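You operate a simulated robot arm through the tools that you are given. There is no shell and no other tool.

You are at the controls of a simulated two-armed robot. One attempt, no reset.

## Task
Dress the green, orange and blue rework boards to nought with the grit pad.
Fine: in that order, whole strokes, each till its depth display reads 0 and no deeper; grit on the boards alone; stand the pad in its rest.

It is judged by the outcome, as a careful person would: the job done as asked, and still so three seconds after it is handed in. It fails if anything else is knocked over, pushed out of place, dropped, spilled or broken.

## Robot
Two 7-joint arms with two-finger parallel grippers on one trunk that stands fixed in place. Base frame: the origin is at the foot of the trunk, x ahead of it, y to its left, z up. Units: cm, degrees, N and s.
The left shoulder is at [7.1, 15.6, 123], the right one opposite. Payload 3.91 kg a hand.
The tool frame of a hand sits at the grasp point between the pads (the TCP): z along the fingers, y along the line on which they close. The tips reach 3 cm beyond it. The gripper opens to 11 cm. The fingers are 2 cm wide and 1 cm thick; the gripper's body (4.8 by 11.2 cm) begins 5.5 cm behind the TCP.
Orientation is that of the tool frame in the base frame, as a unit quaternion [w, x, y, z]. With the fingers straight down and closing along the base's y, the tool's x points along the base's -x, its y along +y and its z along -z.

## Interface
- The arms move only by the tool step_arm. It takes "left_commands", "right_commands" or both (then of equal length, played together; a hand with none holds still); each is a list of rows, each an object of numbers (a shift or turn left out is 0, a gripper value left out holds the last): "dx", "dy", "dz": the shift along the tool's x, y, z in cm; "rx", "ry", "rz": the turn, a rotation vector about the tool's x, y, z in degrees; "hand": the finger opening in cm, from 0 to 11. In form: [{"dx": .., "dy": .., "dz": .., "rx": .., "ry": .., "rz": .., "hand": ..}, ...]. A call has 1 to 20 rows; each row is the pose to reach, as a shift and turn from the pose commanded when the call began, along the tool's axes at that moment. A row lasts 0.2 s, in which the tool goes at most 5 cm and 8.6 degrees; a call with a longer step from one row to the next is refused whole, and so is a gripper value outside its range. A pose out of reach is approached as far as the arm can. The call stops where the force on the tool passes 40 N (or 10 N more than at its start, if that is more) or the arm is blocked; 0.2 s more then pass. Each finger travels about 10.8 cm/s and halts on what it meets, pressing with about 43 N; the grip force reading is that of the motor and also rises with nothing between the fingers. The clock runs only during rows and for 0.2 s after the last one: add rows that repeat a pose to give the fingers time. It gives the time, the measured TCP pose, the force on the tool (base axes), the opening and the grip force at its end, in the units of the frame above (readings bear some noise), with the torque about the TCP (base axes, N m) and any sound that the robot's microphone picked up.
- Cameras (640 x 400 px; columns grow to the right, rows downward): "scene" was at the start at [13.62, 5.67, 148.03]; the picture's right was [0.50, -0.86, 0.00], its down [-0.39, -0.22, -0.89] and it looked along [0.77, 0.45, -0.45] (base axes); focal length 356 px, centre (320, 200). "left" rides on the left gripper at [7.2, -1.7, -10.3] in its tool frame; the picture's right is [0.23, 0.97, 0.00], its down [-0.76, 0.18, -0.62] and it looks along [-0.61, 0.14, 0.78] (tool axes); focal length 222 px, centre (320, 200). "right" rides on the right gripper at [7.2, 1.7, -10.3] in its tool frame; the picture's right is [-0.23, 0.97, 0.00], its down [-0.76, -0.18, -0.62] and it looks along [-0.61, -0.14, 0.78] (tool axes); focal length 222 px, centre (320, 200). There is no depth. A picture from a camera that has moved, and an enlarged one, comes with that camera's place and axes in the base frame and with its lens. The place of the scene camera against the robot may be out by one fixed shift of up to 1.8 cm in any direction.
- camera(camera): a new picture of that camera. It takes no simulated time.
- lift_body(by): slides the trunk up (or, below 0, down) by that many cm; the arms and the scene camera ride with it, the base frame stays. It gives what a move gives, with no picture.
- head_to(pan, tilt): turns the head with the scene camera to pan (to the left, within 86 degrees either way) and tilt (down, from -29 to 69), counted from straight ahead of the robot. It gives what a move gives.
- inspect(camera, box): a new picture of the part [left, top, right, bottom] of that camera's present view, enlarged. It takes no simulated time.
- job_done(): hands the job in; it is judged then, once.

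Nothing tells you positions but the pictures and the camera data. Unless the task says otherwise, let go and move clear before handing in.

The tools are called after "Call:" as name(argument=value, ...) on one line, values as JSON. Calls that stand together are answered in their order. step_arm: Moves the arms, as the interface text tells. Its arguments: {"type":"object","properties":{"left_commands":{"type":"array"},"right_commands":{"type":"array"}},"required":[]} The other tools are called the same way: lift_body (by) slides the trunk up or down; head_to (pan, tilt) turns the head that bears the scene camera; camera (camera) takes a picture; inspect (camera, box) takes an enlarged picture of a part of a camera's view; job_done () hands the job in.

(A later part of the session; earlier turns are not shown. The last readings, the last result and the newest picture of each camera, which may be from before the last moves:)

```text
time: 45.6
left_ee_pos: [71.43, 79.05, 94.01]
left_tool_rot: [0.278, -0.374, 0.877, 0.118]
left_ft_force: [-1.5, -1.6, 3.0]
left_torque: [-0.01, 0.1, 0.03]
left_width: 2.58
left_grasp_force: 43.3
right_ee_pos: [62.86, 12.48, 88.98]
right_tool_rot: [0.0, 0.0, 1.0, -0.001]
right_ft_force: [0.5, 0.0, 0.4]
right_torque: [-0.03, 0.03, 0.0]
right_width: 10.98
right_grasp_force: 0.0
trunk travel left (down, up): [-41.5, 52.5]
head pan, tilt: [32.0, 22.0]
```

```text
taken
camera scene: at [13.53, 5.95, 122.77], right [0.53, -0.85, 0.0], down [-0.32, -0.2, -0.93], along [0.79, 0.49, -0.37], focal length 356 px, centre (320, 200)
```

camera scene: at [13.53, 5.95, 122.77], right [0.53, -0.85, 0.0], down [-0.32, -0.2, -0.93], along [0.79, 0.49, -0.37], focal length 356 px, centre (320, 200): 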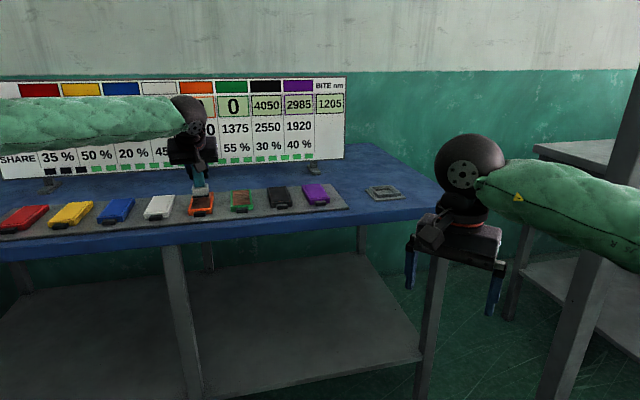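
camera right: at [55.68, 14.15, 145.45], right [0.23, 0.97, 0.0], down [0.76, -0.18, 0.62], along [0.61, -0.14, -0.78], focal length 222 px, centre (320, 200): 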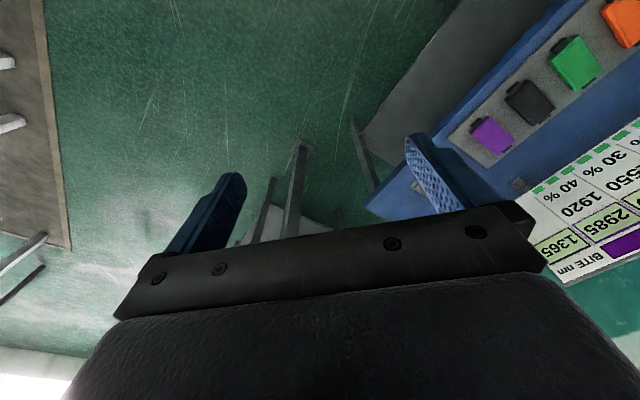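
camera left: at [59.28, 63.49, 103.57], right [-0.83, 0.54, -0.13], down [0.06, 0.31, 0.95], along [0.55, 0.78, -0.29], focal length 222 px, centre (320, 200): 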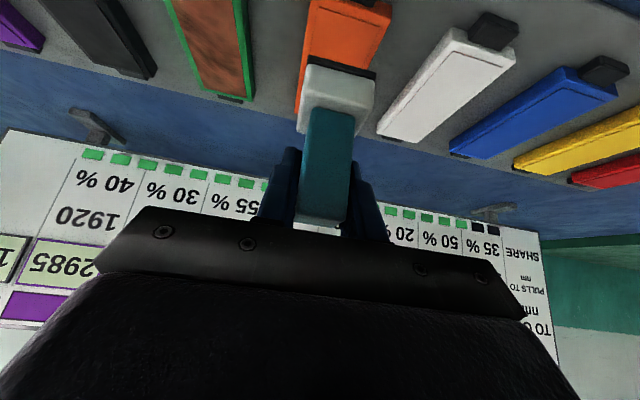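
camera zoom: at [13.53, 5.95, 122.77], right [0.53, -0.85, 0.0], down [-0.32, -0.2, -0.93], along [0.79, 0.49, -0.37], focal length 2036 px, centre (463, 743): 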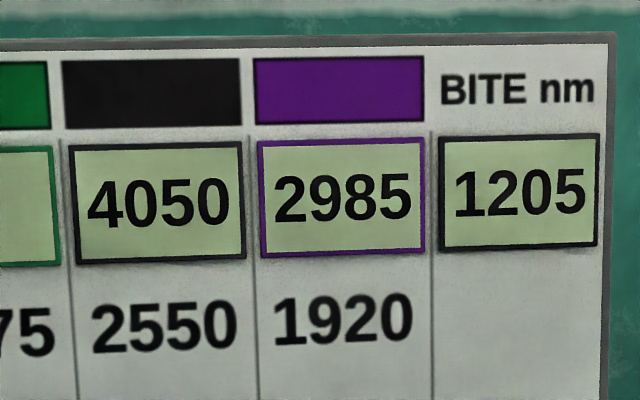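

Bite is now 1205, exactly blue's figure. Lifting off orange and carrying the pad over white (well clear) to blue's near end, then checking orange's display.

Call:
step_arm(left_commands=[{"dx": -0.57, "dz": -0.82}, {"dx": -1.72, "dz": -2.45}, {"dx": -2.87, "dz": -4.09}, {"dx": -1.58, "dy": 3.97, "dz": -5.0}, {"dx": -0.29, "dy": 7.94, "dz": -5.9}, {"dx": 1.0, "dy": 11.91, "dz": -6.81}, {"dx": 2.3, "dy": 15.88, "dz": -7.71}, {"dx": 3.59, "dy": 19.85, "dz": -8.62}, {"dx": 3.59, "dy": 19.85, "dz": -8.62}])

Call:
camera(camera="scene")

Call:
inspect(camera="scene", box=[170, 70, 350, 180])

Call:
camera(camera="left")

Call:
inspect(camera="left", box=[260, 0, 420, 110])

```text
time: 46.7
left_ee_pos: [65.53, 81.41, 92.98]
left_tool_rot: [0.235, -0.362, 0.89, 0.148]
left_ft_force: [-1.5, -10.3, 35.1]
left_torque: [-0.04, 0.04, 0.09]
left_width: 2.6
left_grasp_force: 20.7
right_ee_pos: [62.88, 12.22, 88.81]
right_tool_rot: [-0.001, 0.0, 1.0, 0.0]
right_ft_force: [0.8, 0.0, -0.9]
right_torque: [-0.06, 0.0, 0.0]
right_width: 11.02
right_grasp_force: 0.0
trunk travel left (down, up): [-41.5, 52.5]
head pan, tilt: [32.0, 22.0]
stopped in row 5 (left hand): the force on the tool passed its limit at 502 N (the readings are from after the stop); the commanded pose is now the measured one
```

```text
taken
camera scene: at [13.63, 5.82, 122.81], right [0.53, -0.85, 0.0], down [-0.32, -0.2, -0.93], along [0.79, 0.49, -0.38], focal length 356 px, centre (320, 200)
```

scene: 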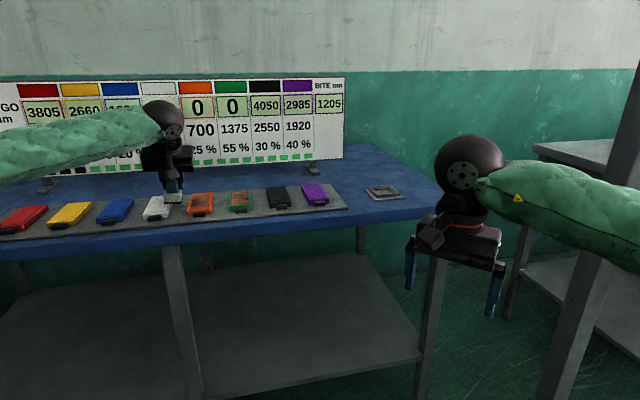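

```text
3.56 times, centred on (260, 125) of scene
camera zoom: at [13.63, 5.82, 122.81], right [0.53, -0.85, 0.0], down [-0.32, -0.2, -0.93], along [0.79, 0.49, -0.38], focal length 1267 px, centre (533, 467)
```

zoom: 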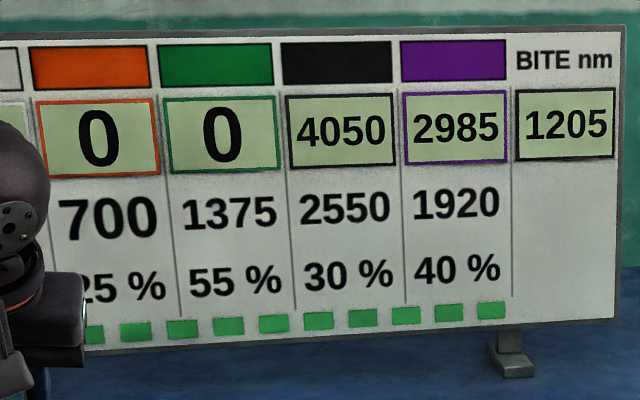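

```text
taken
camera left: at [59.06, 71.77, 97.86], right [-0.84, 0.55, -0.03], down [0.16, 0.29, 0.94], along [0.52, 0.78, -0.33], focal length 222 px, centre (320, 200)
```

left: 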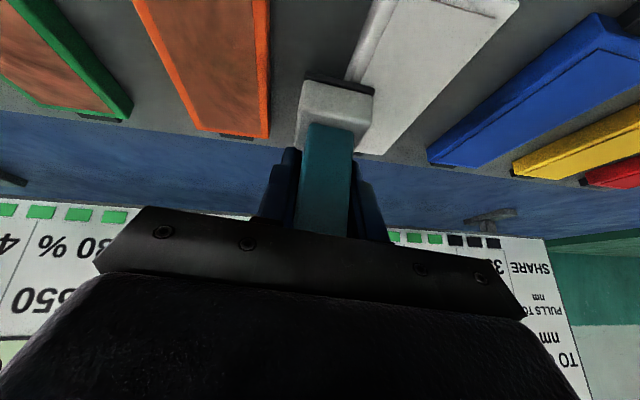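

```text
3.64 times, centred on (340, 55) of left
camera zoom: at [59.06, 71.77, 97.86], right [-0.84, 0.55, -0.03], down [0.16, 0.29, 0.94], along [0.52, 0.78, -0.33], focal length 808 px, centre (247, 727)
```

zoom: 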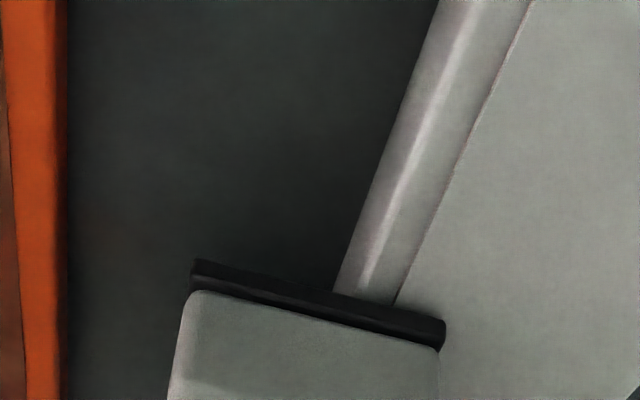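

Something went wrong: on the way across, the hand dipped and the pad came down on the edge of the white board (force stop). Orange and green both read 0 and bite is still 1205. I'll look closely before moving.

Call:
inspect(camera="scene", box=[120, 150, 220, 235])

Call:
inspect(camera="scene", box=[0, 75, 180, 185])

Call:
inspect(camera="left", box=[220, 0, 480, 260])

Call:
camera(camera="right")

```text
4.71 times, centred on (170, 192) of scene
camera zoom: at [13.63, 5.82, 122.81], right [0.53, -0.85, 0.0], down [-0.32, -0.2, -0.93], along [0.79, 0.49, -0.38], focal length 1676 px, centre (1026, 235)
```

zoom: 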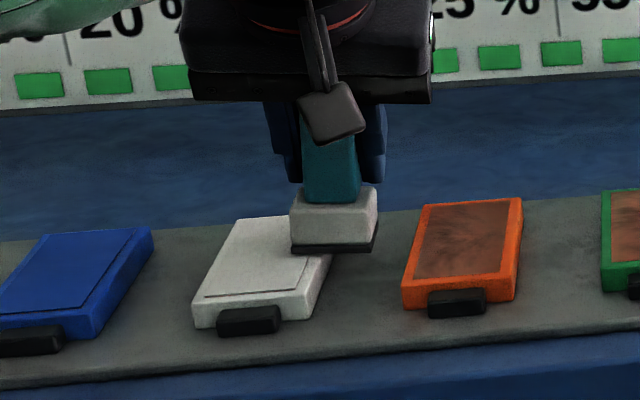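

```text
3.56 times, centred on (90, 130) of scene
camera zoom: at [13.63, 5.82, 122.81], right [0.53, -0.85, 0.0], down [-0.32, -0.2, -0.93], along [0.79, 0.49, -0.38], focal length 1267 px, centre (1138, 449)
```

zoom: 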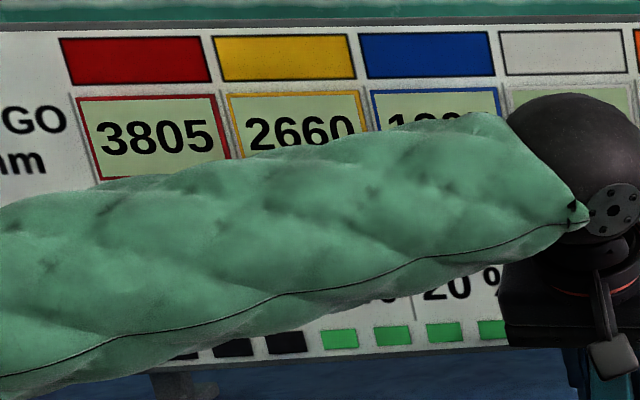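

```text
1.54 times, centred on (350, 130) of left
camera zoom: at [59.06, 71.77, 97.86], right [-0.84, 0.55, -0.03], down [0.16, 0.29, 0.94], along [0.52, 0.78, -0.33], focal length 342 px, centre (274, 308)
```

zoom: 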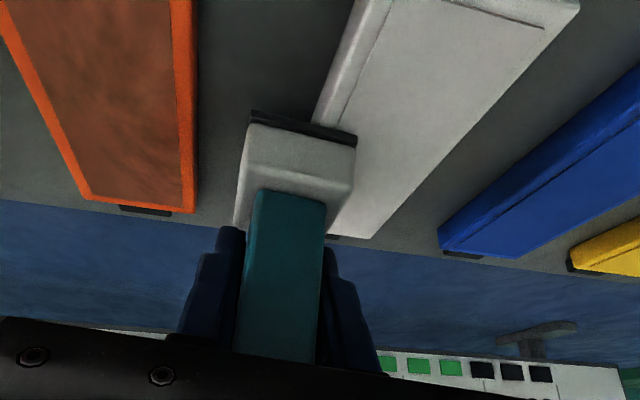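

```text
taken
camera right: at [55.7, 13.97, 99.36], right [0.23, 0.97, 0.0], down [0.76, -0.18, 0.62], along [0.61, -0.14, -0.78], focal length 222 px, centre (320, 200)
```

right: 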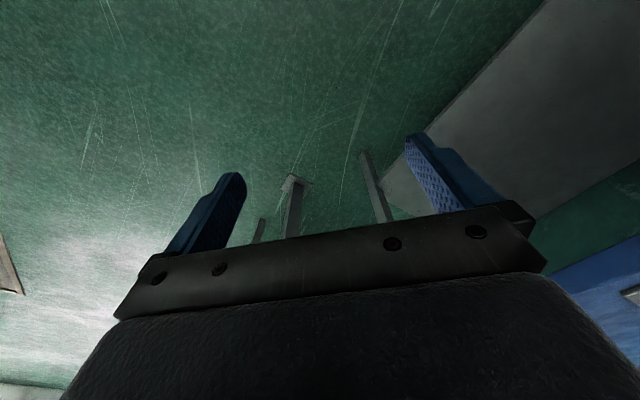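

The pad is resting on the far right corner of white; the white board looks in place. I'll raise it straight up gently and re-check everything.

Call:
step_arm(left_commands=[{"dx": -0.26, "dy": 0.05, "dz": -0.42}, {"dx": -0.53, "dy": 0.09, "dz": -0.85}, {"dx": -1.05, "dy": 0.19, "dz": -1.69}])

Call:
inspect(camera="scene", box=[120, 150, 220, 235])

Call:
camera(camera="left")

Call:
camera(camera="scene")

```text
time: 47.5
left_ee_pos: [65.36, 81.67, 94.32]
left_tool_rot: [0.229, -0.362, 0.892, 0.147]
left_ft_force: [0.5, -0.2, -0.4]
left_torque: [0.02, 0.03, -0.01]
left_width: 2.57
left_grasp_force: 43.0
right_ee_pos: [62.73, 12.43, 88.81]
right_tool_rot: [0.0, 0.0, 1.0, 0.0]
right_ft_force: [0.0, 1.0, 0.3]
right_torque: [0.01, 0.0, -0.02]
right_width: 11.0
right_grasp_force: 0.1
trunk travel left (down, up): [-41.5, 52.5]
head pan, tilt: [32.0, 22.0]
```

```text
4.71 times, centred on (170, 192) of scene
camera zoom: at [13.54, 5.93, 122.76], right [0.53, -0.85, 0.0], down [-0.32, -0.2, -0.93], along [0.79, 0.49, -0.37], focal length 1676 px, centre (1026, 235)
```

zoom: 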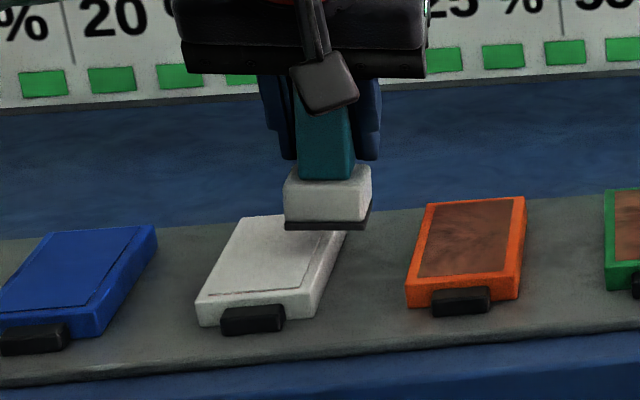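

```text
taken
camera left: at [58.89, 72.0, 99.22], right [-0.84, 0.55, -0.02], down [0.17, 0.3, 0.94], along [0.52, 0.78, -0.34], focal length 222 px, centre (320, 200)
```

left: 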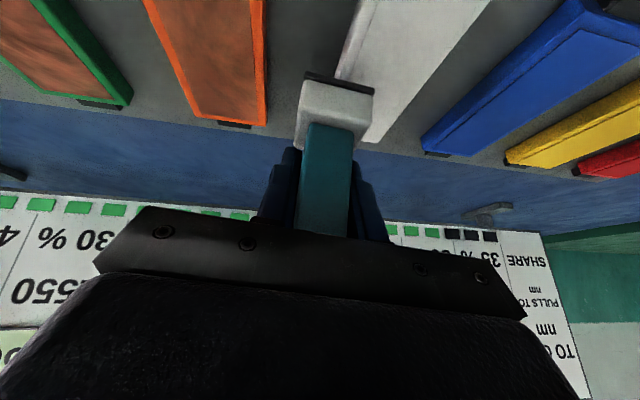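

```text
taken
camera scene: at [13.54, 5.93, 122.76], right [0.53, -0.85, 0.0], down [-0.32, -0.2, -0.93], along [0.79, 0.49, -0.37], focal length 356 px, centre (320, 200)
```

scene: 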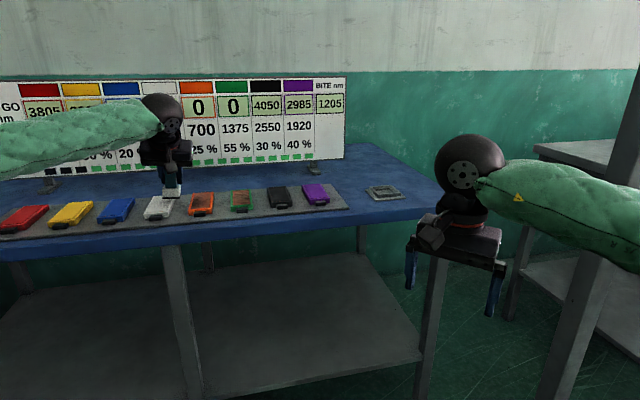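

White is still in place and the display shows only three strokes used. The arm's elbow seems to have swung lower in that jump; I'll look at the left side to understand the arm's posture before going on.

Call:
head_to(pan=70, tilt=30)

Call:
camera(camera="scene")

```text
time: 48.6
left_ee_pos: [65.37, 81.88, 94.15]
left_tool_rot: [0.23, -0.362, 0.891, 0.147]
left_ft_force: [0.1, 0.0, -1.4]
left_torque: [-0.01, -0.02, 0.02]
left_width: 2.57
left_grasp_force: 43.2
right_ee_pos: [62.84, 12.5, 88.82]
right_tool_rot: [-0.001, 0.0, 1.0, -0.001]
right_ft_force: [0.2, 0.5, 0.4]
right_torque: [0.02, 0.01, 0.0]
right_width: 10.99
right_grasp_force: 0.0
trunk travel left (down, up): [-41.5, 52.5]
head pan, tilt: [70.0, 30.0]
```

```text
taken
camera scene: at [8.8, 9.58, 121.49], right [0.94, -0.34, 0.0], down [-0.17, -0.47, -0.87], along [0.3, 0.81, -0.5], focal length 356 px, centre (320, 200)
```

scene: 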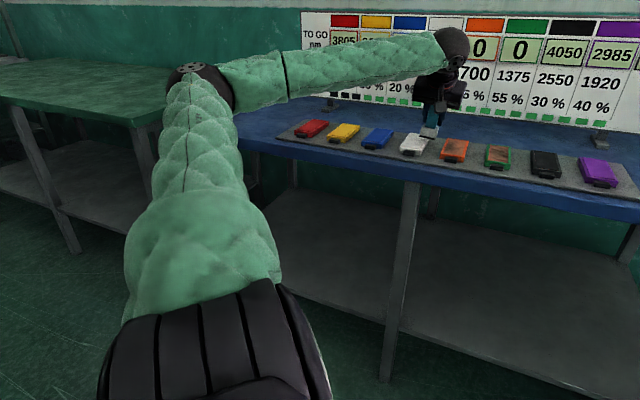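

The elbow is out to the left and clear of everything. I'll raise the pad well above the boards in small steps, then restore the hand's original orientation.

Call:
step_arm(left_commands=[{"dx": -0.77, "dy": 0.14, "dz": -1.27}, {"dx": -1.55, "dy": 0.29, "dz": -2.55}, {"dx": -2.58, "dy": 0.48, "dz": -4.25}, {"dx": -3.6, "dy": 0.67, "dz": -5.95}, {"dx": -4.1, "dy": 0.76, "dz": -6.8}])

Call:
step_arm(left_commands=[{"rx": 1.5, "ry": -1.3, "rz": -1.1}, {"rx": 3.0, "ry": -2.6, "rz": -2.25}, {"rx": 4.4, "ry": -3.86, "rz": -3.38}, {"rx": 4.4, "ry": -3.86, "rz": -3.38}])

Call:
camera(camera="scene")

Call:
camera(camera="left")

```text
time: 49.8
left_ee_pos: [65.24, 81.75, 102.34]
left_tool_rot: [0.23, -0.362, 0.891, 0.147]
left_ft_force: [-0.2, -0.5, -1.5]
left_torque: [0.0, 0.01, 0.02]
left_width: 2.58
left_grasp_force: 42.9
right_ee_pos: [62.9, 12.51, 89.0]
right_tool_rot: [-0.001, 0.0, 1.0, 0.0]
right_ft_force: [-0.1, 0.2, -0.3]
right_torque: [-0.03, -0.02, -0.01]
right_width: 11.0
right_grasp_force: 0.0
trunk travel left (down, up): [-41.5, 52.5]
head pan, tilt: [70.0, 30.0]
```

```text
time: 50.8
left_ee_pos: [65.59, 81.56, 102.23]
left_tool_rot: [0.278, -0.373, 0.878, 0.117]
left_ft_force: [0.1, 0.2, -0.3]
left_torque: [-0.02, 0.0, 0.01]
left_width: 2.56
left_grasp_force: 42.8
right_ee_pos: [62.78, 12.52, 88.83]
right_tool_rot: [-0.001, 0.0, 1.0, 0.0]
right_ft_force: [-0.3, 1.5, -0.1]
right_torque: [0.0, -0.03, -0.06]
right_width: 11.01
right_grasp_force: 0.1
trunk travel left (down, up): [-41.5, 52.5]
head pan, tilt: [70.0, 30.0]
```

```text
taken
camera scene: at [8.78, 9.56, 121.49], right [0.94, -0.34, 0.0], down [-0.17, -0.47, -0.87], along [0.3, 0.81, -0.5], focal length 356 px, centre (320, 200)
```

scene: 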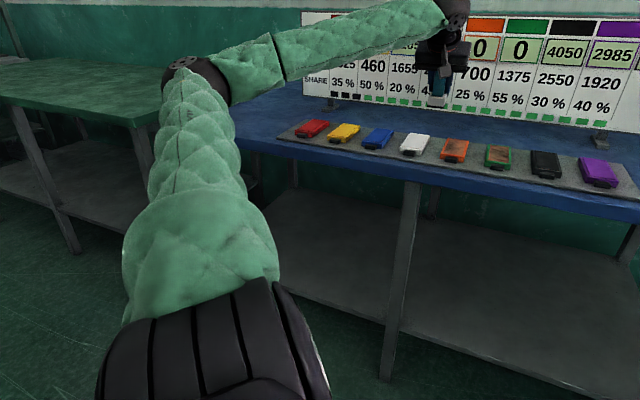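

```text
taken
camera left: at [58.47, 71.95, 106.65], right [-0.83, 0.54, -0.13], down [0.05, 0.31, 0.95], along [0.55, 0.78, -0.29], focal length 222 px, centre (320, 200)
```

left: 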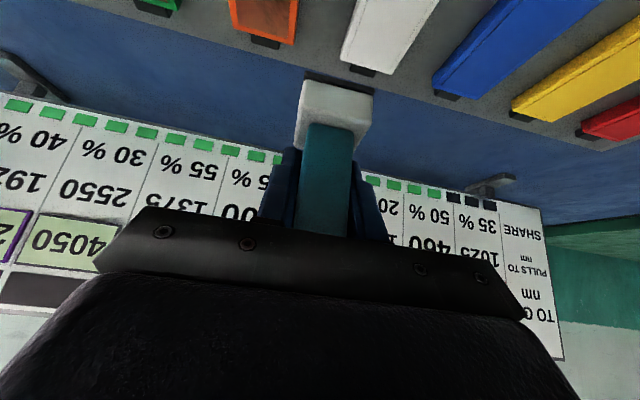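

Orientation is restored and the hand is well clear. Zooming on the row and on the pad to see whether anything shifted.

Call:
inspect(camera="scene", box=[270, 110, 500, 190])

Call:
inspect(camera="scene", box=[400, 30, 490, 120])

Call:
inspect(camera="left", box=[240, 50, 432, 250])

Call:
inspect(camera="scene", box=[290, 0, 450, 110])

```text
2.78 times, centred on (385, 150) of scene
camera zoom: at [8.78, 9.56, 121.49], right [0.94, -0.34, 0.0], down [-0.17, -0.47, -0.87], along [0.3, 0.81, -0.5], focal length 991 px, centre (139, 339)
```

zoom: 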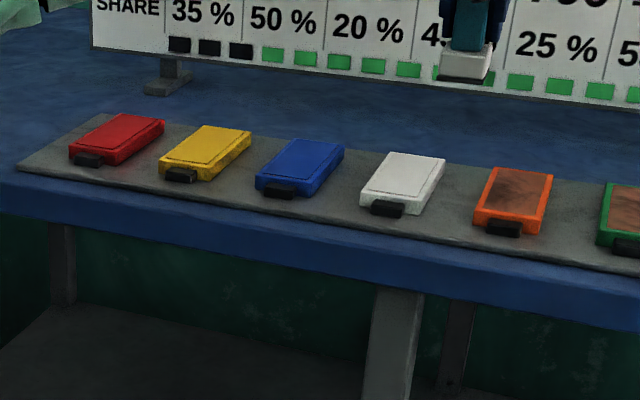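

```text
4.44 times, centred on (445, 75) of scene
camera zoom: at [8.78, 9.56, 121.49], right [0.94, -0.34, 0.0], down [-0.17, -0.47, -0.87], along [0.3, 0.81, -0.5], focal length 1583 px, centre (-236, 756)
```

zoom: 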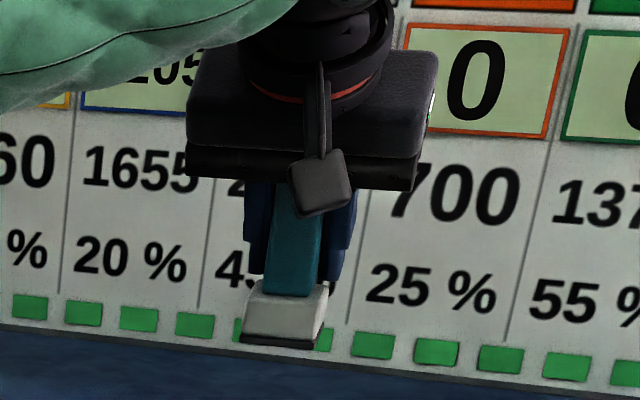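

```text
2.00 times, centred on (336, 150) of left
camera zoom: at [58.47, 71.95, 106.65], right [-0.83, 0.54, -0.13], down [0.05, 0.31, 0.95], along [0.55, 0.78, -0.29], focal length 444 px, centre (288, 300)
```

zoom: 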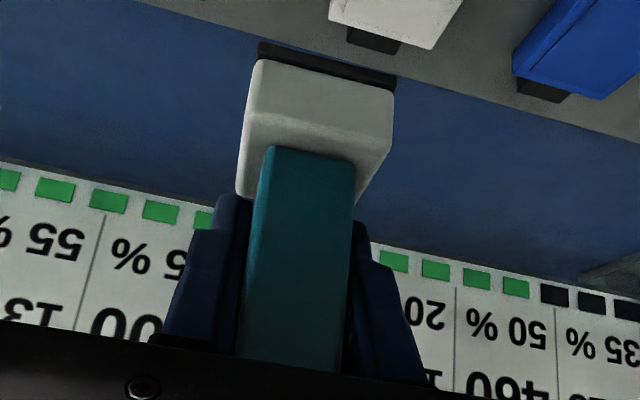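

```text
3.64 times, centred on (370, 55) of scene
camera zoom: at [8.78, 9.56, 121.49], right [0.94, -0.34, 0.0], down [-0.17, -0.47, -0.87], along [0.3, 0.81, -0.5], focal length 1296 px, centre (138, 727)
```

zoom: 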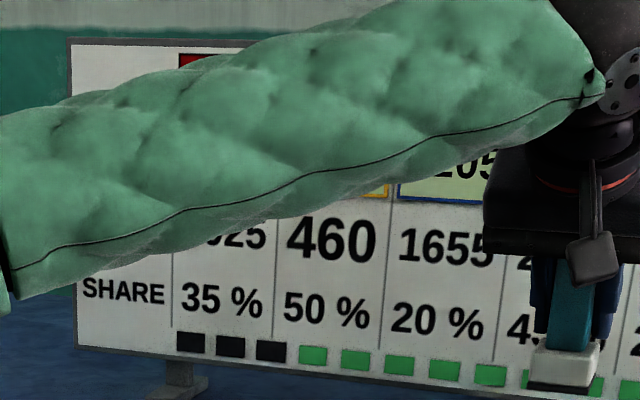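

White looks undisturbed. The pad was pushed about 1.1 cm up into the grip by that contact, so I'll compare its attitude in the hand with the earlier views using the same crops.

Call:
inspect(camera="left", box=[260, 0, 420, 110])

Call:
inspect(camera="left", box=[280, 60, 400, 135])

Call:
inspect(camera="left", box=[230, 60, 422, 260])

```text
3.64 times, centred on (340, 55) of left
camera zoom: at [58.47, 71.95, 106.65], right [-0.83, 0.54, -0.13], down [0.05, 0.31, 0.95], along [0.55, 0.78, -0.29], focal length 808 px, centre (247, 727)
```

zoom: 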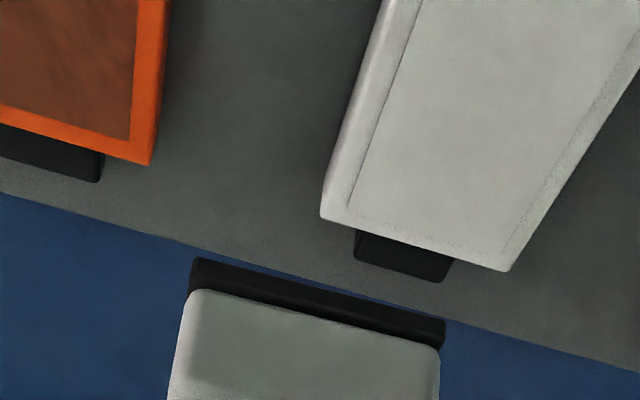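

```text
5.33 times, centred on (340, 98) of left
camera zoom: at [58.47, 71.95, 106.65], right [-0.83, 0.54, -0.13], down [0.05, 0.31, 0.95], along [0.55, 0.78, -0.29], focal length 1185 px, centre (213, 747)
```

zoom: 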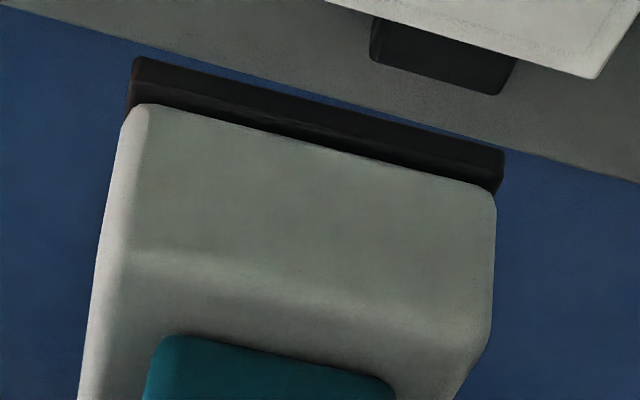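

```text
2.00 times, centred on (326, 160) of left
camera zoom: at [58.47, 71.95, 106.65], right [-0.83, 0.54, -0.13], down [0.05, 0.31, 0.95], along [0.55, 0.78, -0.29], focal length 444 px, centre (308, 280)
```

zoom: 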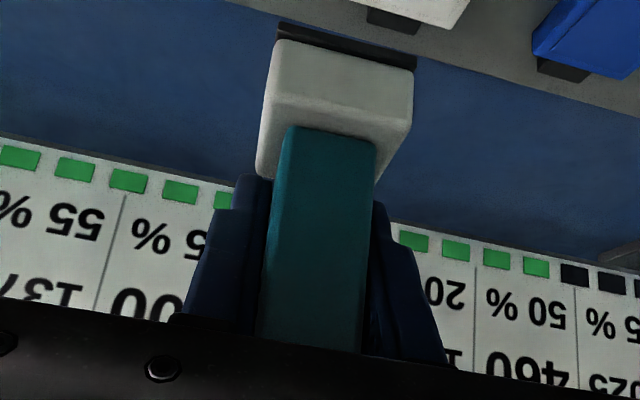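

The pad is still upright in the grip, just slid up about 1 cm (fingertips now near the block's top, which will stop it sliding further). I'll move on slowly at a safe height: first back toward the robot, then sideways to blue.

Call:
step_arm(left_commands=[{"dx": 1.5, "dz": -1.05}, {"dx": 3.0, "dz": -2.1}, {"dx": 4.45, "dz": -3.12}, {"dx": 4.45, "dz": -3.12}])

Call:
step_arm(left_commands=[{"dy": 1.7}, {"dy": 3.4}, {"dy": 5.1}, {"dy": 6.8}, {"dy": 6.8}])

Call:
camera(camera="scene")

```text
time: 51.8
left_ee_pos: [61.89, 77.63, 102.29]
left_tool_rot: [0.277, -0.374, 0.877, 0.119]
left_ft_force: [-0.1, -0.3, -1.5]
left_torque: [0.04, -0.01, -0.03]
left_width: 2.56
left_grasp_force: 43.0
right_ee_pos: [62.89, 12.51, 88.9]
right_tool_rot: [-0.001, 0.0, 1.0, -0.002]
right_ft_force: [-0.1, 0.9, 0.0]
right_torque: [0.0, 0.0, 0.01]
right_width: 11.0
right_grasp_force: 0.2
trunk travel left (down, up): [-41.5, 52.5]
head pan, tilt: [70.0, 30.0]
```

```text
time: 53.0
left_ee_pos: [56.79, 82.55, 102.22]
left_tool_rot: [0.277, -0.374, 0.877, 0.119]
left_ft_force: [-0.1, 1.1, -0.9]
left_torque: [0.04, 0.01, 0.0]
left_width: 2.59
left_grasp_force: 42.8
right_ee_pos: [62.88, 12.59, 88.86]
right_tool_rot: [-0.002, 0.0, 1.0, 0.0]
right_ft_force: [0.3, 0.2, 0.1]
right_torque: [0.03, 0.0, -0.03]
right_width: 11.02
right_grasp_force: 0.1
trunk travel left (down, up): [-41.5, 52.5]
head pan, tilt: [70.0, 30.0]
```

```text
taken
camera scene: at [8.79, 9.57, 121.49], right [0.94, -0.34, 0.0], down [-0.17, -0.47, -0.87], along [0.3, 0.81, -0.5], focal length 356 px, centre (320, 200)
```

scene: 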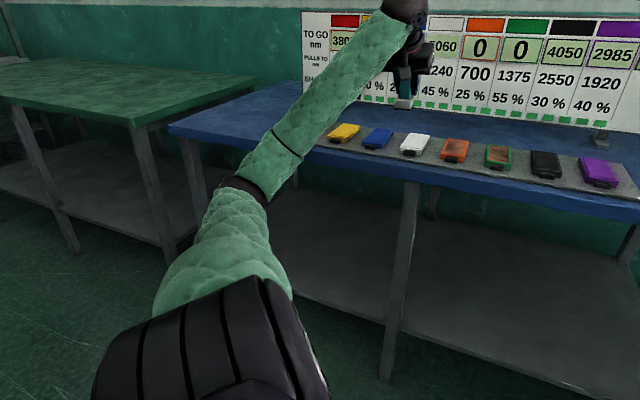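

White still shows …060, unchanged. Continuing the slow sideways move to blue.

Call:
step_arm(left_commands=[{"dy": 1.7}, {"dy": 3.4}, {"dy": 5.1}, {"dy": 6.6}, {"dy": 6.6}])

Call:
camera(camera="scene")

Call:
camera(camera="left")

Call:
inspect(camera="left", box=[260, 0, 420, 110])

Call:
inspect(camera="scene", box=[300, 0, 460, 110])

```text
time: 54.2
left_ee_pos: [52.07, 87.08, 102.24]
left_tool_rot: [0.278, -0.374, 0.877, 0.118]
left_ft_force: [-0.8, 0.5, -1.2]
left_torque: [0.02, 0.01, 0.04]
left_width: 2.55
left_grasp_force: 43.3
right_ee_pos: [62.85, 12.55, 88.76]
right_tool_rot: [-0.001, 0.0, 1.0, 0.0]
right_ft_force: [-0.1, 0.9, 0.2]
right_torque: [0.02, 0.02, -0.03]
right_width: 10.99
right_grasp_force: 0.0
trunk travel left (down, up): [-41.5, 52.5]
head pan, tilt: [70.0, 30.0]
```

```text
taken
camera scene: at [8.8, 9.57, 121.49], right [0.94, -0.34, 0.0], down [-0.17, -0.47, -0.87], along [0.3, 0.81, -0.5], focal length 356 px, centre (320, 200)
```

scene: 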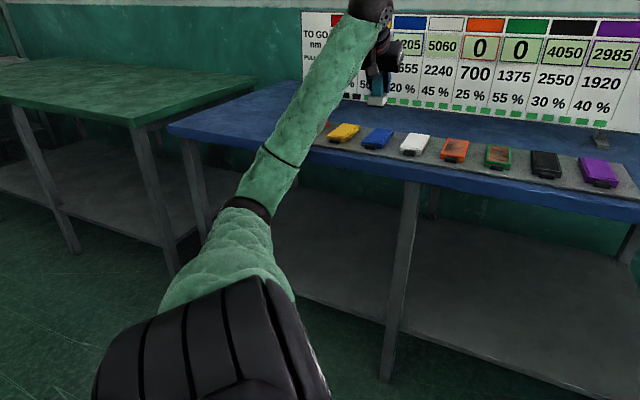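

```text
taken
camera left: at [44.95, 77.4, 106.63], right [-0.83, 0.54, -0.13], down [0.05, 0.31, 0.95], along [0.55, 0.78, -0.29], focal length 222 px, centre (320, 200)
```

left: 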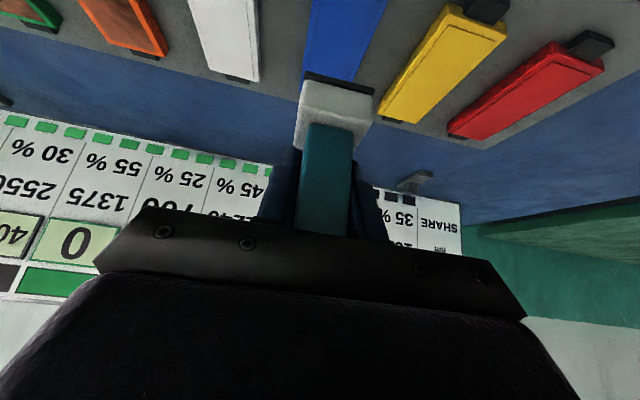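

```text
3.64 times, centred on (340, 55) of left
camera zoom: at [44.95, 77.4, 106.63], right [-0.83, 0.54, -0.13], down [0.05, 0.31, 0.95], along [0.55, 0.78, -0.29], focal length 808 px, centre (247, 727)
```

zoom: 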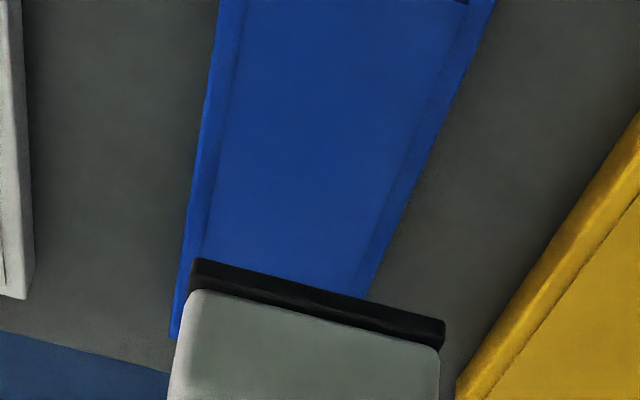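

```text
3.64 times, centred on (380, 55) of scene
camera zoom: at [8.8, 9.57, 121.49], right [0.94, -0.34, 0.0], down [-0.17, -0.47, -0.87], along [0.3, 0.81, -0.5], focal length 1296 px, centre (102, 727)
```

zoom: 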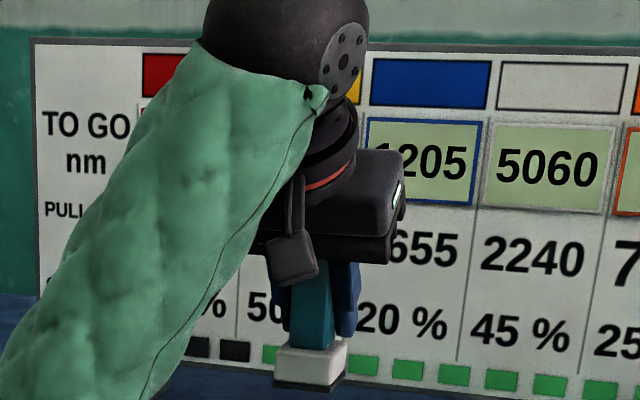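

White still 5060, blue 1205, all aligned. Blue's centreline is u≈-22.9, nearly under the pad. Lowering slowly to about 2 cm above it.

Call:
step_arm(left_commands=[{"dx": 0.8, "dy": 0.1, "dz": 1.15}, {"dx": 1.6, "dy": 0.1, "dz": 2.3}, {"dx": 2.45, "dy": 0.1, "dz": 3.5}, {"dx": 3.3, "dy": 0.1, "dz": 4.7}, {"dx": 4.1, "dy": 0.1, "dz": 5.85}, {"dx": 4.1, "dy": 0.1, "dz": 5.85}])

Call:
inspect(camera="left", box=[260, 0, 420, 110])

Call:
camera(camera="scene")

Call:
inspect(camera="scene", box=[330, 80, 430, 160])

```text
time: 55.6
left_ee_pos: [52.01, 87.17, 95.15]
left_tool_rot: [0.277, -0.373, 0.877, 0.118]
left_ft_force: [-0.5, 0.1, -1.2]
left_torque: [0.01, -0.05, 0.01]
left_width: 2.54
left_grasp_force: 43.1
right_ee_pos: [62.68, 12.52, 88.85]
right_tool_rot: [0.0, 0.0, 1.0, 0.0]
right_ft_force: [0.4, 0.1, 0.8]
right_torque: [-0.01, 0.02, 0.02]
right_width: 10.99
right_grasp_force: 0.1
trunk travel left (down, up): [-41.5, 52.5]
head pan, tilt: [70.0, 30.0]
```

```text
3.64 times, centred on (340, 55) of left
camera zoom: at [44.96, 77.51, 99.56], right [-0.83, 0.54, -0.13], down [0.05, 0.31, 0.95], along [0.55, 0.78, -0.29], focal length 808 px, centre (247, 727)
```

zoom: 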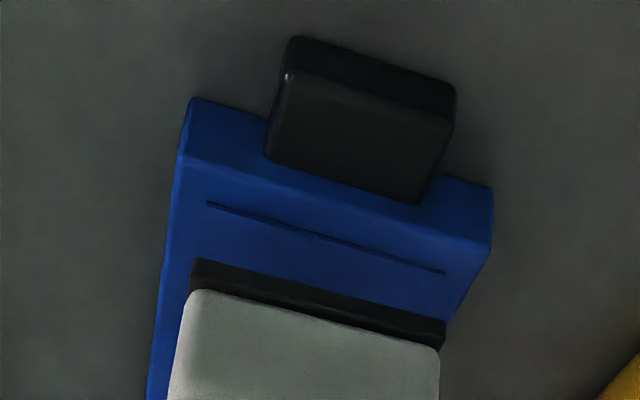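

```text
taken
camera scene: at [8.78, 9.57, 121.49], right [0.94, -0.34, 0.0], down [-0.17, -0.47, -0.87], along [0.3, 0.81, -0.5], focal length 356 px, centre (320, 200)
```

scene: 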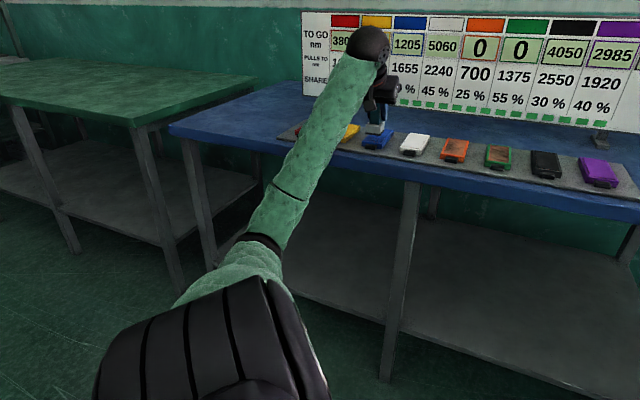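

```text
5.00 times, centred on (380, 120) of scene
camera zoom: at [8.78, 9.57, 121.49], right [0.94, -0.34, 0.0], down [-0.17, -0.47, -0.87], along [0.3, 0.81, -0.5], focal length 1781 px, centre (20, 600)
```

zoom: 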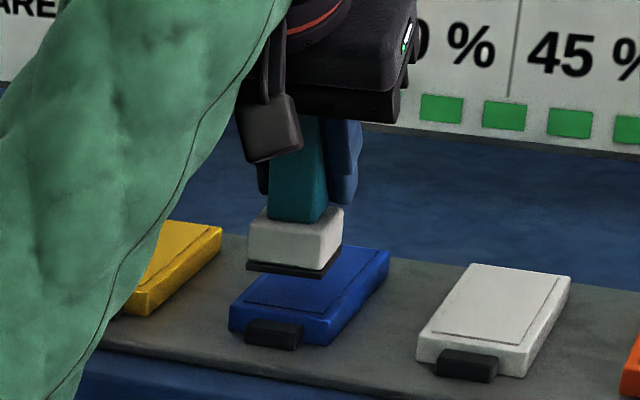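

Blue is well centred under the pad; the pad overhangs its near end by about 3 mm, so I'll shift forward 0.3 cm while lowering to just above contact.

Call:
step_arm(left_commands=[{"dx": -0.245, "dy": 0.1, "dz": 0.172}, {"dx": 0.2, "dy": 0.1, "dz": 0.8}, {"dx": 0.6, "dy": 0.1, "dz": 1.38}, {"dx": 0.6, "dy": 0.1, "dz": 1.38}])

Call:
inspect(camera="left", box=[260, 0, 420, 110])

Call:
inspect(camera="scene", box=[340, 100, 420, 160])

```text
time: 56.6
left_ee_pos: [52.21, 87.33, 93.57]
left_tool_rot: [0.277, -0.373, 0.877, 0.118]
left_ft_force: [0.2, 0.2, -2.3]
left_torque: [0.01, -0.02, 0.0]
left_width: 2.55
left_grasp_force: 42.7
right_ee_pos: [62.83, 12.5, 88.91]
right_tool_rot: [-0.001, 0.0, 1.0, 0.0]
right_ft_force: [-0.1, 0.1, 0.4]
right_torque: [-0.02, 0.03, 0.03]
right_width: 11.01
right_grasp_force: 0.1
trunk travel left (down, up): [-41.5, 52.5]
head pan, tilt: [70.0, 30.0]
```

```text
3.64 times, centred on (340, 55) of left
camera zoom: at [45.08, 77.74, 97.99], right [-0.83, 0.54, -0.13], down [0.06, 0.31, 0.95], along [0.55, 0.78, -0.29], focal length 808 px, centre (247, 727)
```

zoom: 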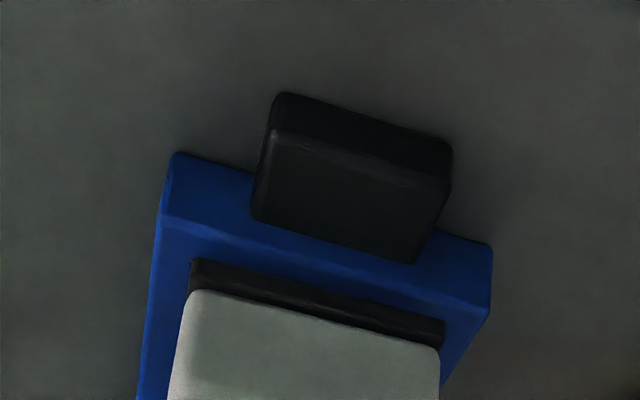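

```text
6.67 times, centred on (380, 130) of scene
camera zoom: at [8.78, 9.57, 121.49], right [0.94, -0.34, 0.0], down [-0.17, -0.47, -0.87], along [0.3, 0.81, -0.5], focal length 2375 px, centre (-80, 667)
```

zoom: 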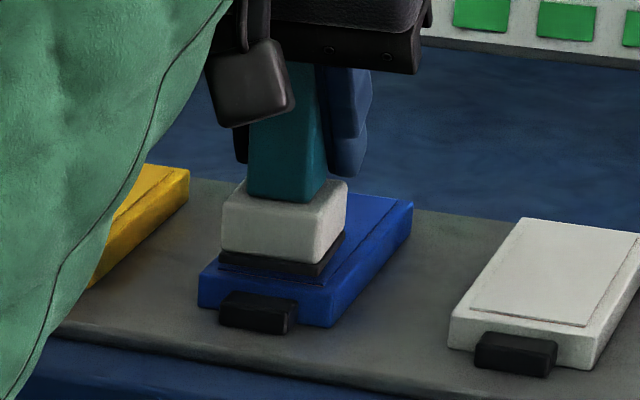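

Call:
step_arm(left_commands=[{"dx": 0.143, "dz": 0.204}, {"dx": 0.143, "dz": 0.204}])

Call:
step_arm(left_commands=[{"dx": 0.086, "dz": 0.123}, {"dx": 0.086, "dz": 0.123}])

```text
time: 57.2
left_ee_pos: [52.14, 87.39, 93.39]
left_tool_rot: [0.277, -0.373, 0.878, 0.118]
left_ft_force: [-0.9, -0.5, -1.5]
left_torque: [0.0, 0.03, 0.01]
left_width: 2.57
left_grasp_force: 43.1
right_ee_pos: [62.76, 12.46, 88.85]
right_tool_rot: [-0.001, -0.001, 1.0, -0.001]
right_ft_force: [-0.3, 0.3, 0.4]
right_torque: [-0.02, -0.01, 0.04]
right_width: 11.03
right_grasp_force: 0.0
trunk travel left (down, up): [-41.5, 52.5]
head pan, tilt: [70.0, 30.0]
```

```text
time: 57.8
left_ee_pos: [52.1, 87.36, 93.2]
left_tool_rot: [0.277, -0.374, 0.877, 0.118]
left_ft_force: [0.4, -0.4, -1.9]
left_torque: [0.02, -0.04, 0.01]
left_width: 2.55
left_grasp_force: 43.5
right_ee_pos: [62.75, 12.5, 88.71]
right_tool_rot: [-0.001, 0.001, 1.0, 0.0]
right_ft_force: [-0.7, 0.4, -0.5]
right_torque: [0.04, -0.01, 0.02]
right_width: 11.01
right_grasp_force: 0.1
trunk travel left (down, up): [-41.5, 52.5]
head pan, tilt: [70.0, 30.0]
```

Not touching yet. Since the arm jumped once before, I'll rehearse this stroke in the air first to make sure the motion is smooth over blue.

Call:
step_arm(left_commands=[{"dx": -1.15, "dz": -1.64}, {"dx": -2.3, "dz": -3.28}, {"dx": -3.44, "dz": -4.91}, {"dx": -3.44, "dz": -4.91}])

Call:
step_arm(left_commands=[{"dx": -0.8, "dz": 0.56}, {"dx": -1.6, "dz": 1.12}, {"dx": -2.4, "dz": 1.68}, {"dx": -3.2, "dz": 2.24}, {"dx": -4.0, "dz": 2.8}, {"dx": -4.8, "dz": 3.36}, {"dx": -5.6, "dz": 3.92}, {"dx": -6.4, "dz": 4.48}])

Call:
camera(camera="scene")

```text
time: 58.8
left_ee_pos: [52.11, 87.3, 99.21]
left_tool_rot: [0.278, -0.374, 0.877, 0.118]
left_ft_force: [-0.2, 0.2, -0.8]
left_torque: [-0.01, 0.03, -0.04]
left_width: 2.56
left_grasp_force: 43.1
right_ee_pos: [62.8, 12.41, 88.76]
right_tool_rot: [-0.001, 0.0, 1.0, -0.001]
right_ft_force: [0.4, -0.6, 0.6]
right_torque: [-0.01, -0.01, 0.01]
right_width: 11.0
right_grasp_force: 0.1
trunk travel left (down, up): [-41.5, 52.5]
head pan, tilt: [70.0, 30.0]
```

```text
time: 60.6
left_ee_pos: [57.32, 93.16, 99.18]
left_tool_rot: [0.278, -0.374, 0.877, 0.118]
left_ft_force: [1.3, 0.2, -1.1]
left_torque: [0.0, 0.07, -0.03]
left_width: 2.58
left_grasp_force: 43.1
right_ee_pos: [62.82, 12.51, 88.81]
right_tool_rot: [-0.001, 0.0, 1.0, 0.0]
right_ft_force: [0.2, 0.1, 0.0]
right_torque: [-0.04, 0.02, -0.01]
right_width: 11.0
right_grasp_force: 0.1
trunk travel left (down, up): [-41.5, 52.5]
head pan, tilt: [70.0, 30.0]
```

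```text
taken
camera scene: at [8.79, 9.58, 121.49], right [0.94, -0.34, 0.0], down [-0.17, -0.47, -0.87], along [0.3, 0.81, -0.5], focal length 356 px, centre (320, 200)
```

scene: 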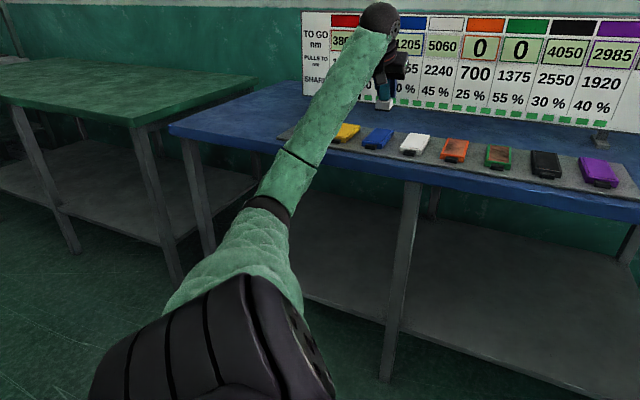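

The rehearsal tracked smoothly. Returning in the air to the start and descending to contact.

Call:
step_arm(left_commands=[{"dx": 1.6, "dz": -1.12}, {"dx": 3.2, "dz": -2.24}, {"dx": 4.8, "dz": -3.36}, {"dx": 6.4, "dz": -4.48}, {"dx": 6.4, "dz": -4.48}])

Call:
step_arm(left_commands=[{"dx": 0.97, "dz": 1.39}, {"dx": 1.95, "dz": 2.78}, {"dx": 2.92, "dz": 4.17}, {"dx": 3.35, "dz": 4.78}, {"dx": 3.35, "dz": 4.78}])

Call:
inspect(camera="left", box=[260, 0, 420, 110])

```text
time: 61.8
left_ee_pos: [52.1, 87.41, 99.22]
left_tool_rot: [0.278, -0.374, 0.877, 0.118]
left_ft_force: [-0.1, 0.8, -1.5]
left_torque: [0.01, -0.03, 0.01]
left_width: 2.56
left_grasp_force: 42.7
right_ee_pos: [62.78, 12.42, 88.84]
right_tool_rot: [-0.001, 0.001, 1.0, 0.0]
right_ft_force: [0.1, -0.8, 1.1]
right_torque: [0.0, -0.01, 0.03]
right_width: 11.0
right_grasp_force: 0.1
trunk travel left (down, up): [-41.5, 52.5]
head pan, tilt: [70.0, 30.0]
```

```text
time: 63.0
left_ee_pos: [51.94, 87.41, 93.28]
left_tool_rot: [0.277, -0.374, 0.877, 0.118]
left_ft_force: [-0.1, -0.4, -1.2]
left_torque: [-0.01, 0.02, 0.0]
left_width: 2.56
left_grasp_force: 43.1
right_ee_pos: [62.82, 12.32, 88.83]
right_tool_rot: [-0.001, 0.0, 1.0, -0.001]
right_ft_force: [-0.3, -0.3, -0.6]
right_torque: [-0.03, -0.01, -0.01]
right_width: 11.0
right_grasp_force: 0.1
trunk travel left (down, up): [-41.5, 52.5]
head pan, tilt: [70.0, 30.0]
```

```text
3.64 times, centred on (340, 55) of left
camera zoom: at [45.0, 77.71, 97.67], right [-0.83, 0.54, -0.13], down [0.05, 0.31, 0.95], along [0.55, 0.78, -0.29], focal length 808 px, centre (247, 727)
```

zoom: 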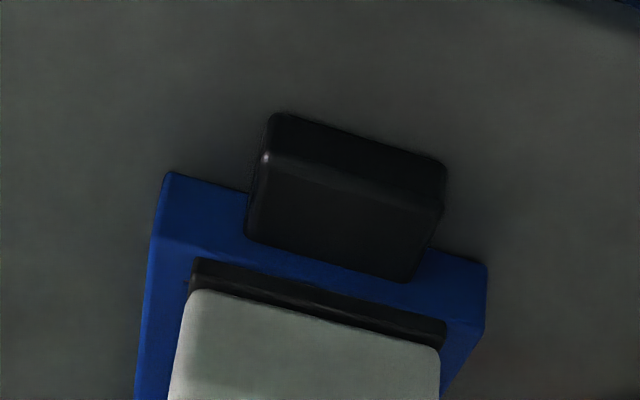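

Call:
step_arm(left_commands=[{"dx": 0.086, "dz": 0.123}, {"dx": 0.086, "dz": 0.123}])

```text
time: 63.6
left_ee_pos: [52.07, 87.4, 93.26]
left_tool_rot: [0.277, -0.373, 0.877, 0.118]
left_ft_force: [0.0, -0.1, -1.6]
left_torque: [0.0, 0.01, -0.03]
left_width: 2.56
left_grasp_force: 43.1
right_ee_pos: [62.8, 12.43, 88.79]
right_tool_rot: [-0.001, 0.001, 1.0, -0.001]
right_ft_force: [0.4, 0.6, -0.4]
right_torque: [-0.03, 0.01, -0.02]
right_width: 10.99
right_grasp_force: 0.1
trunk travel left (down, up): [-41.5, 52.5]
head pan, tilt: [70.0, 30.0]
```

Call:
step_arm(left_commands=[{"dx": 0.057, "dz": 0.082}, {"dx": 0.057, "dz": 0.082}])

```text
time: 64.2
left_ee_pos: [51.96, 87.4, 93.25]
left_tool_rot: [0.277, -0.375, 0.877, 0.118]
left_ft_force: [-0.8, 2.0, 5.6]
left_torque: [0.02, 0.12, -0.03]
left_width: 2.54
left_grasp_force: 43.3
right_ee_pos: [62.85, 12.36, 88.89]
right_tool_rot: [-0.002, 0.0, 1.0, 0.0]
right_ft_force: [-0.1, 0.7, -0.3]
right_torque: [0.0, 0.02, -0.04]
right_width: 10.98
right_grasp_force: 0.0
trunk travel left (down, up): [-41.5, 52.5]
head pan, tilt: [70.0, 30.0]
```

Contact at about 7 N. A quick look that the pad sits flat before stroking.

Call:
inspect(camera="left", box=[280, 40, 400, 115])

Call:
inspect(camera="scene", box=[350, 105, 414, 150])

```text
5.33 times, centred on (340, 78) of left
camera zoom: at [45.02, 77.69, 97.55], right [-0.83, 0.54, -0.13], down [0.05, 0.31, 0.95], along [0.55, 0.78, -0.29], focal length 1185 px, centre (213, 853)
```

zoom: 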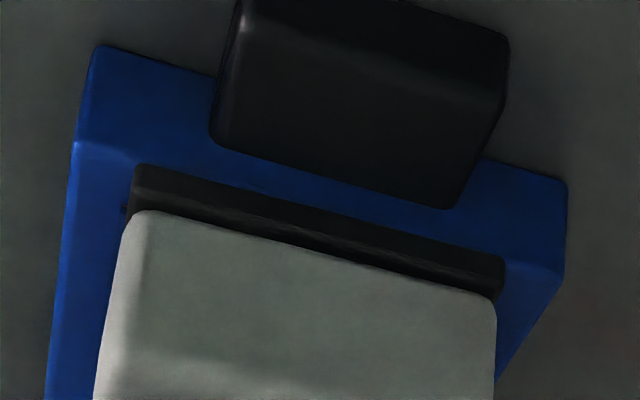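

```text
8.89 times, centred on (382, 128) of scene
camera zoom: at [8.75, 9.54, 121.51], right [0.94, -0.34, 0.0], down [-0.17, -0.47, -0.87], along [0.3, 0.81, -0.5], focal length 3167 px, centre (-231, 844)
```

zoom: 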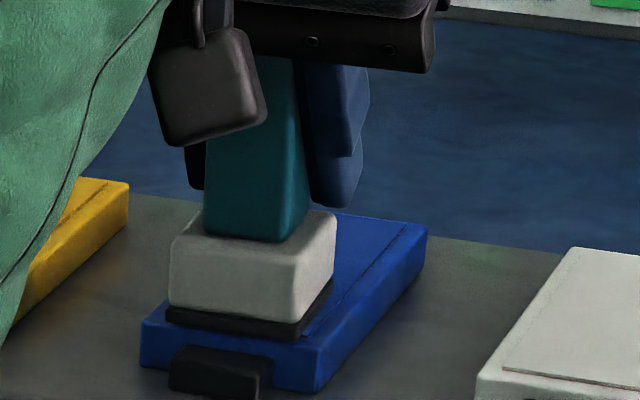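

The pad sits flat and flush on blue. One whole stroke now.

Call:
step_arm(left_commands=[{"dx": -0.65, "dz": 0.455}, {"dx": -1.45, "dz": 1.01}, {"dx": -2.25, "dz": 1.57}, {"dx": -3.06, "dz": 2.13}, {"dx": -3.86, "dz": 2.69}, {"dx": -4.67, "dz": 3.25}, {"dx": -5.47, "dz": 3.8}, {"dx": -6.13, "dz": 4.26}, {"dx": -6.48, "dz": 4.5}])

Call:
camera(camera="scene")

Call:
inspect(camera="scene", box=[300, 0, 460, 110])

```text
time: 66.2
left_ee_pos: [57.49, 93.04, 93.14]
left_tool_rot: [0.278, -0.373, 0.877, 0.118]
left_ft_force: [-1.9, -1.4, 5.5]
left_torque: [-0.12, 0.23, 0.02]
left_width: 2.55
left_grasp_force: 43.2
right_ee_pos: [62.7, 12.42, 88.8]
right_tool_rot: [-0.001, 0.0, 1.0, 0.0]
right_ft_force: [-0.4, -1.0, 0.2]
right_torque: [0.02, -0.01, 0.01]
right_width: 10.99
right_grasp_force: 0.1
trunk travel left (down, up): [-41.5, 52.5]
head pan, tilt: [70.0, 30.0]
```

```text
taken
camera scene: at [8.74, 9.51, 121.5], right [0.94, -0.34, 0.0], down [-0.17, -0.47, -0.87], along [0.3, 0.81, -0.5], focal length 356 px, centre (320, 200)
```

scene: 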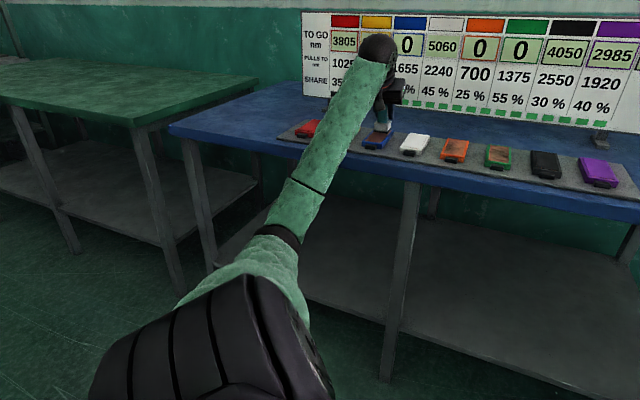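

```text
3.64 times, centred on (380, 55) of scene
camera zoom: at [8.74, 9.51, 121.5], right [0.94, -0.34, 0.0], down [-0.17, -0.47, -0.87], along [0.3, 0.81, -0.5], focal length 1296 px, centre (102, 727)
```

zoom: 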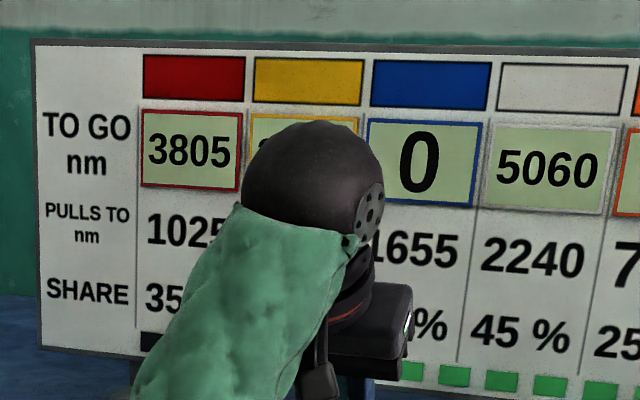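

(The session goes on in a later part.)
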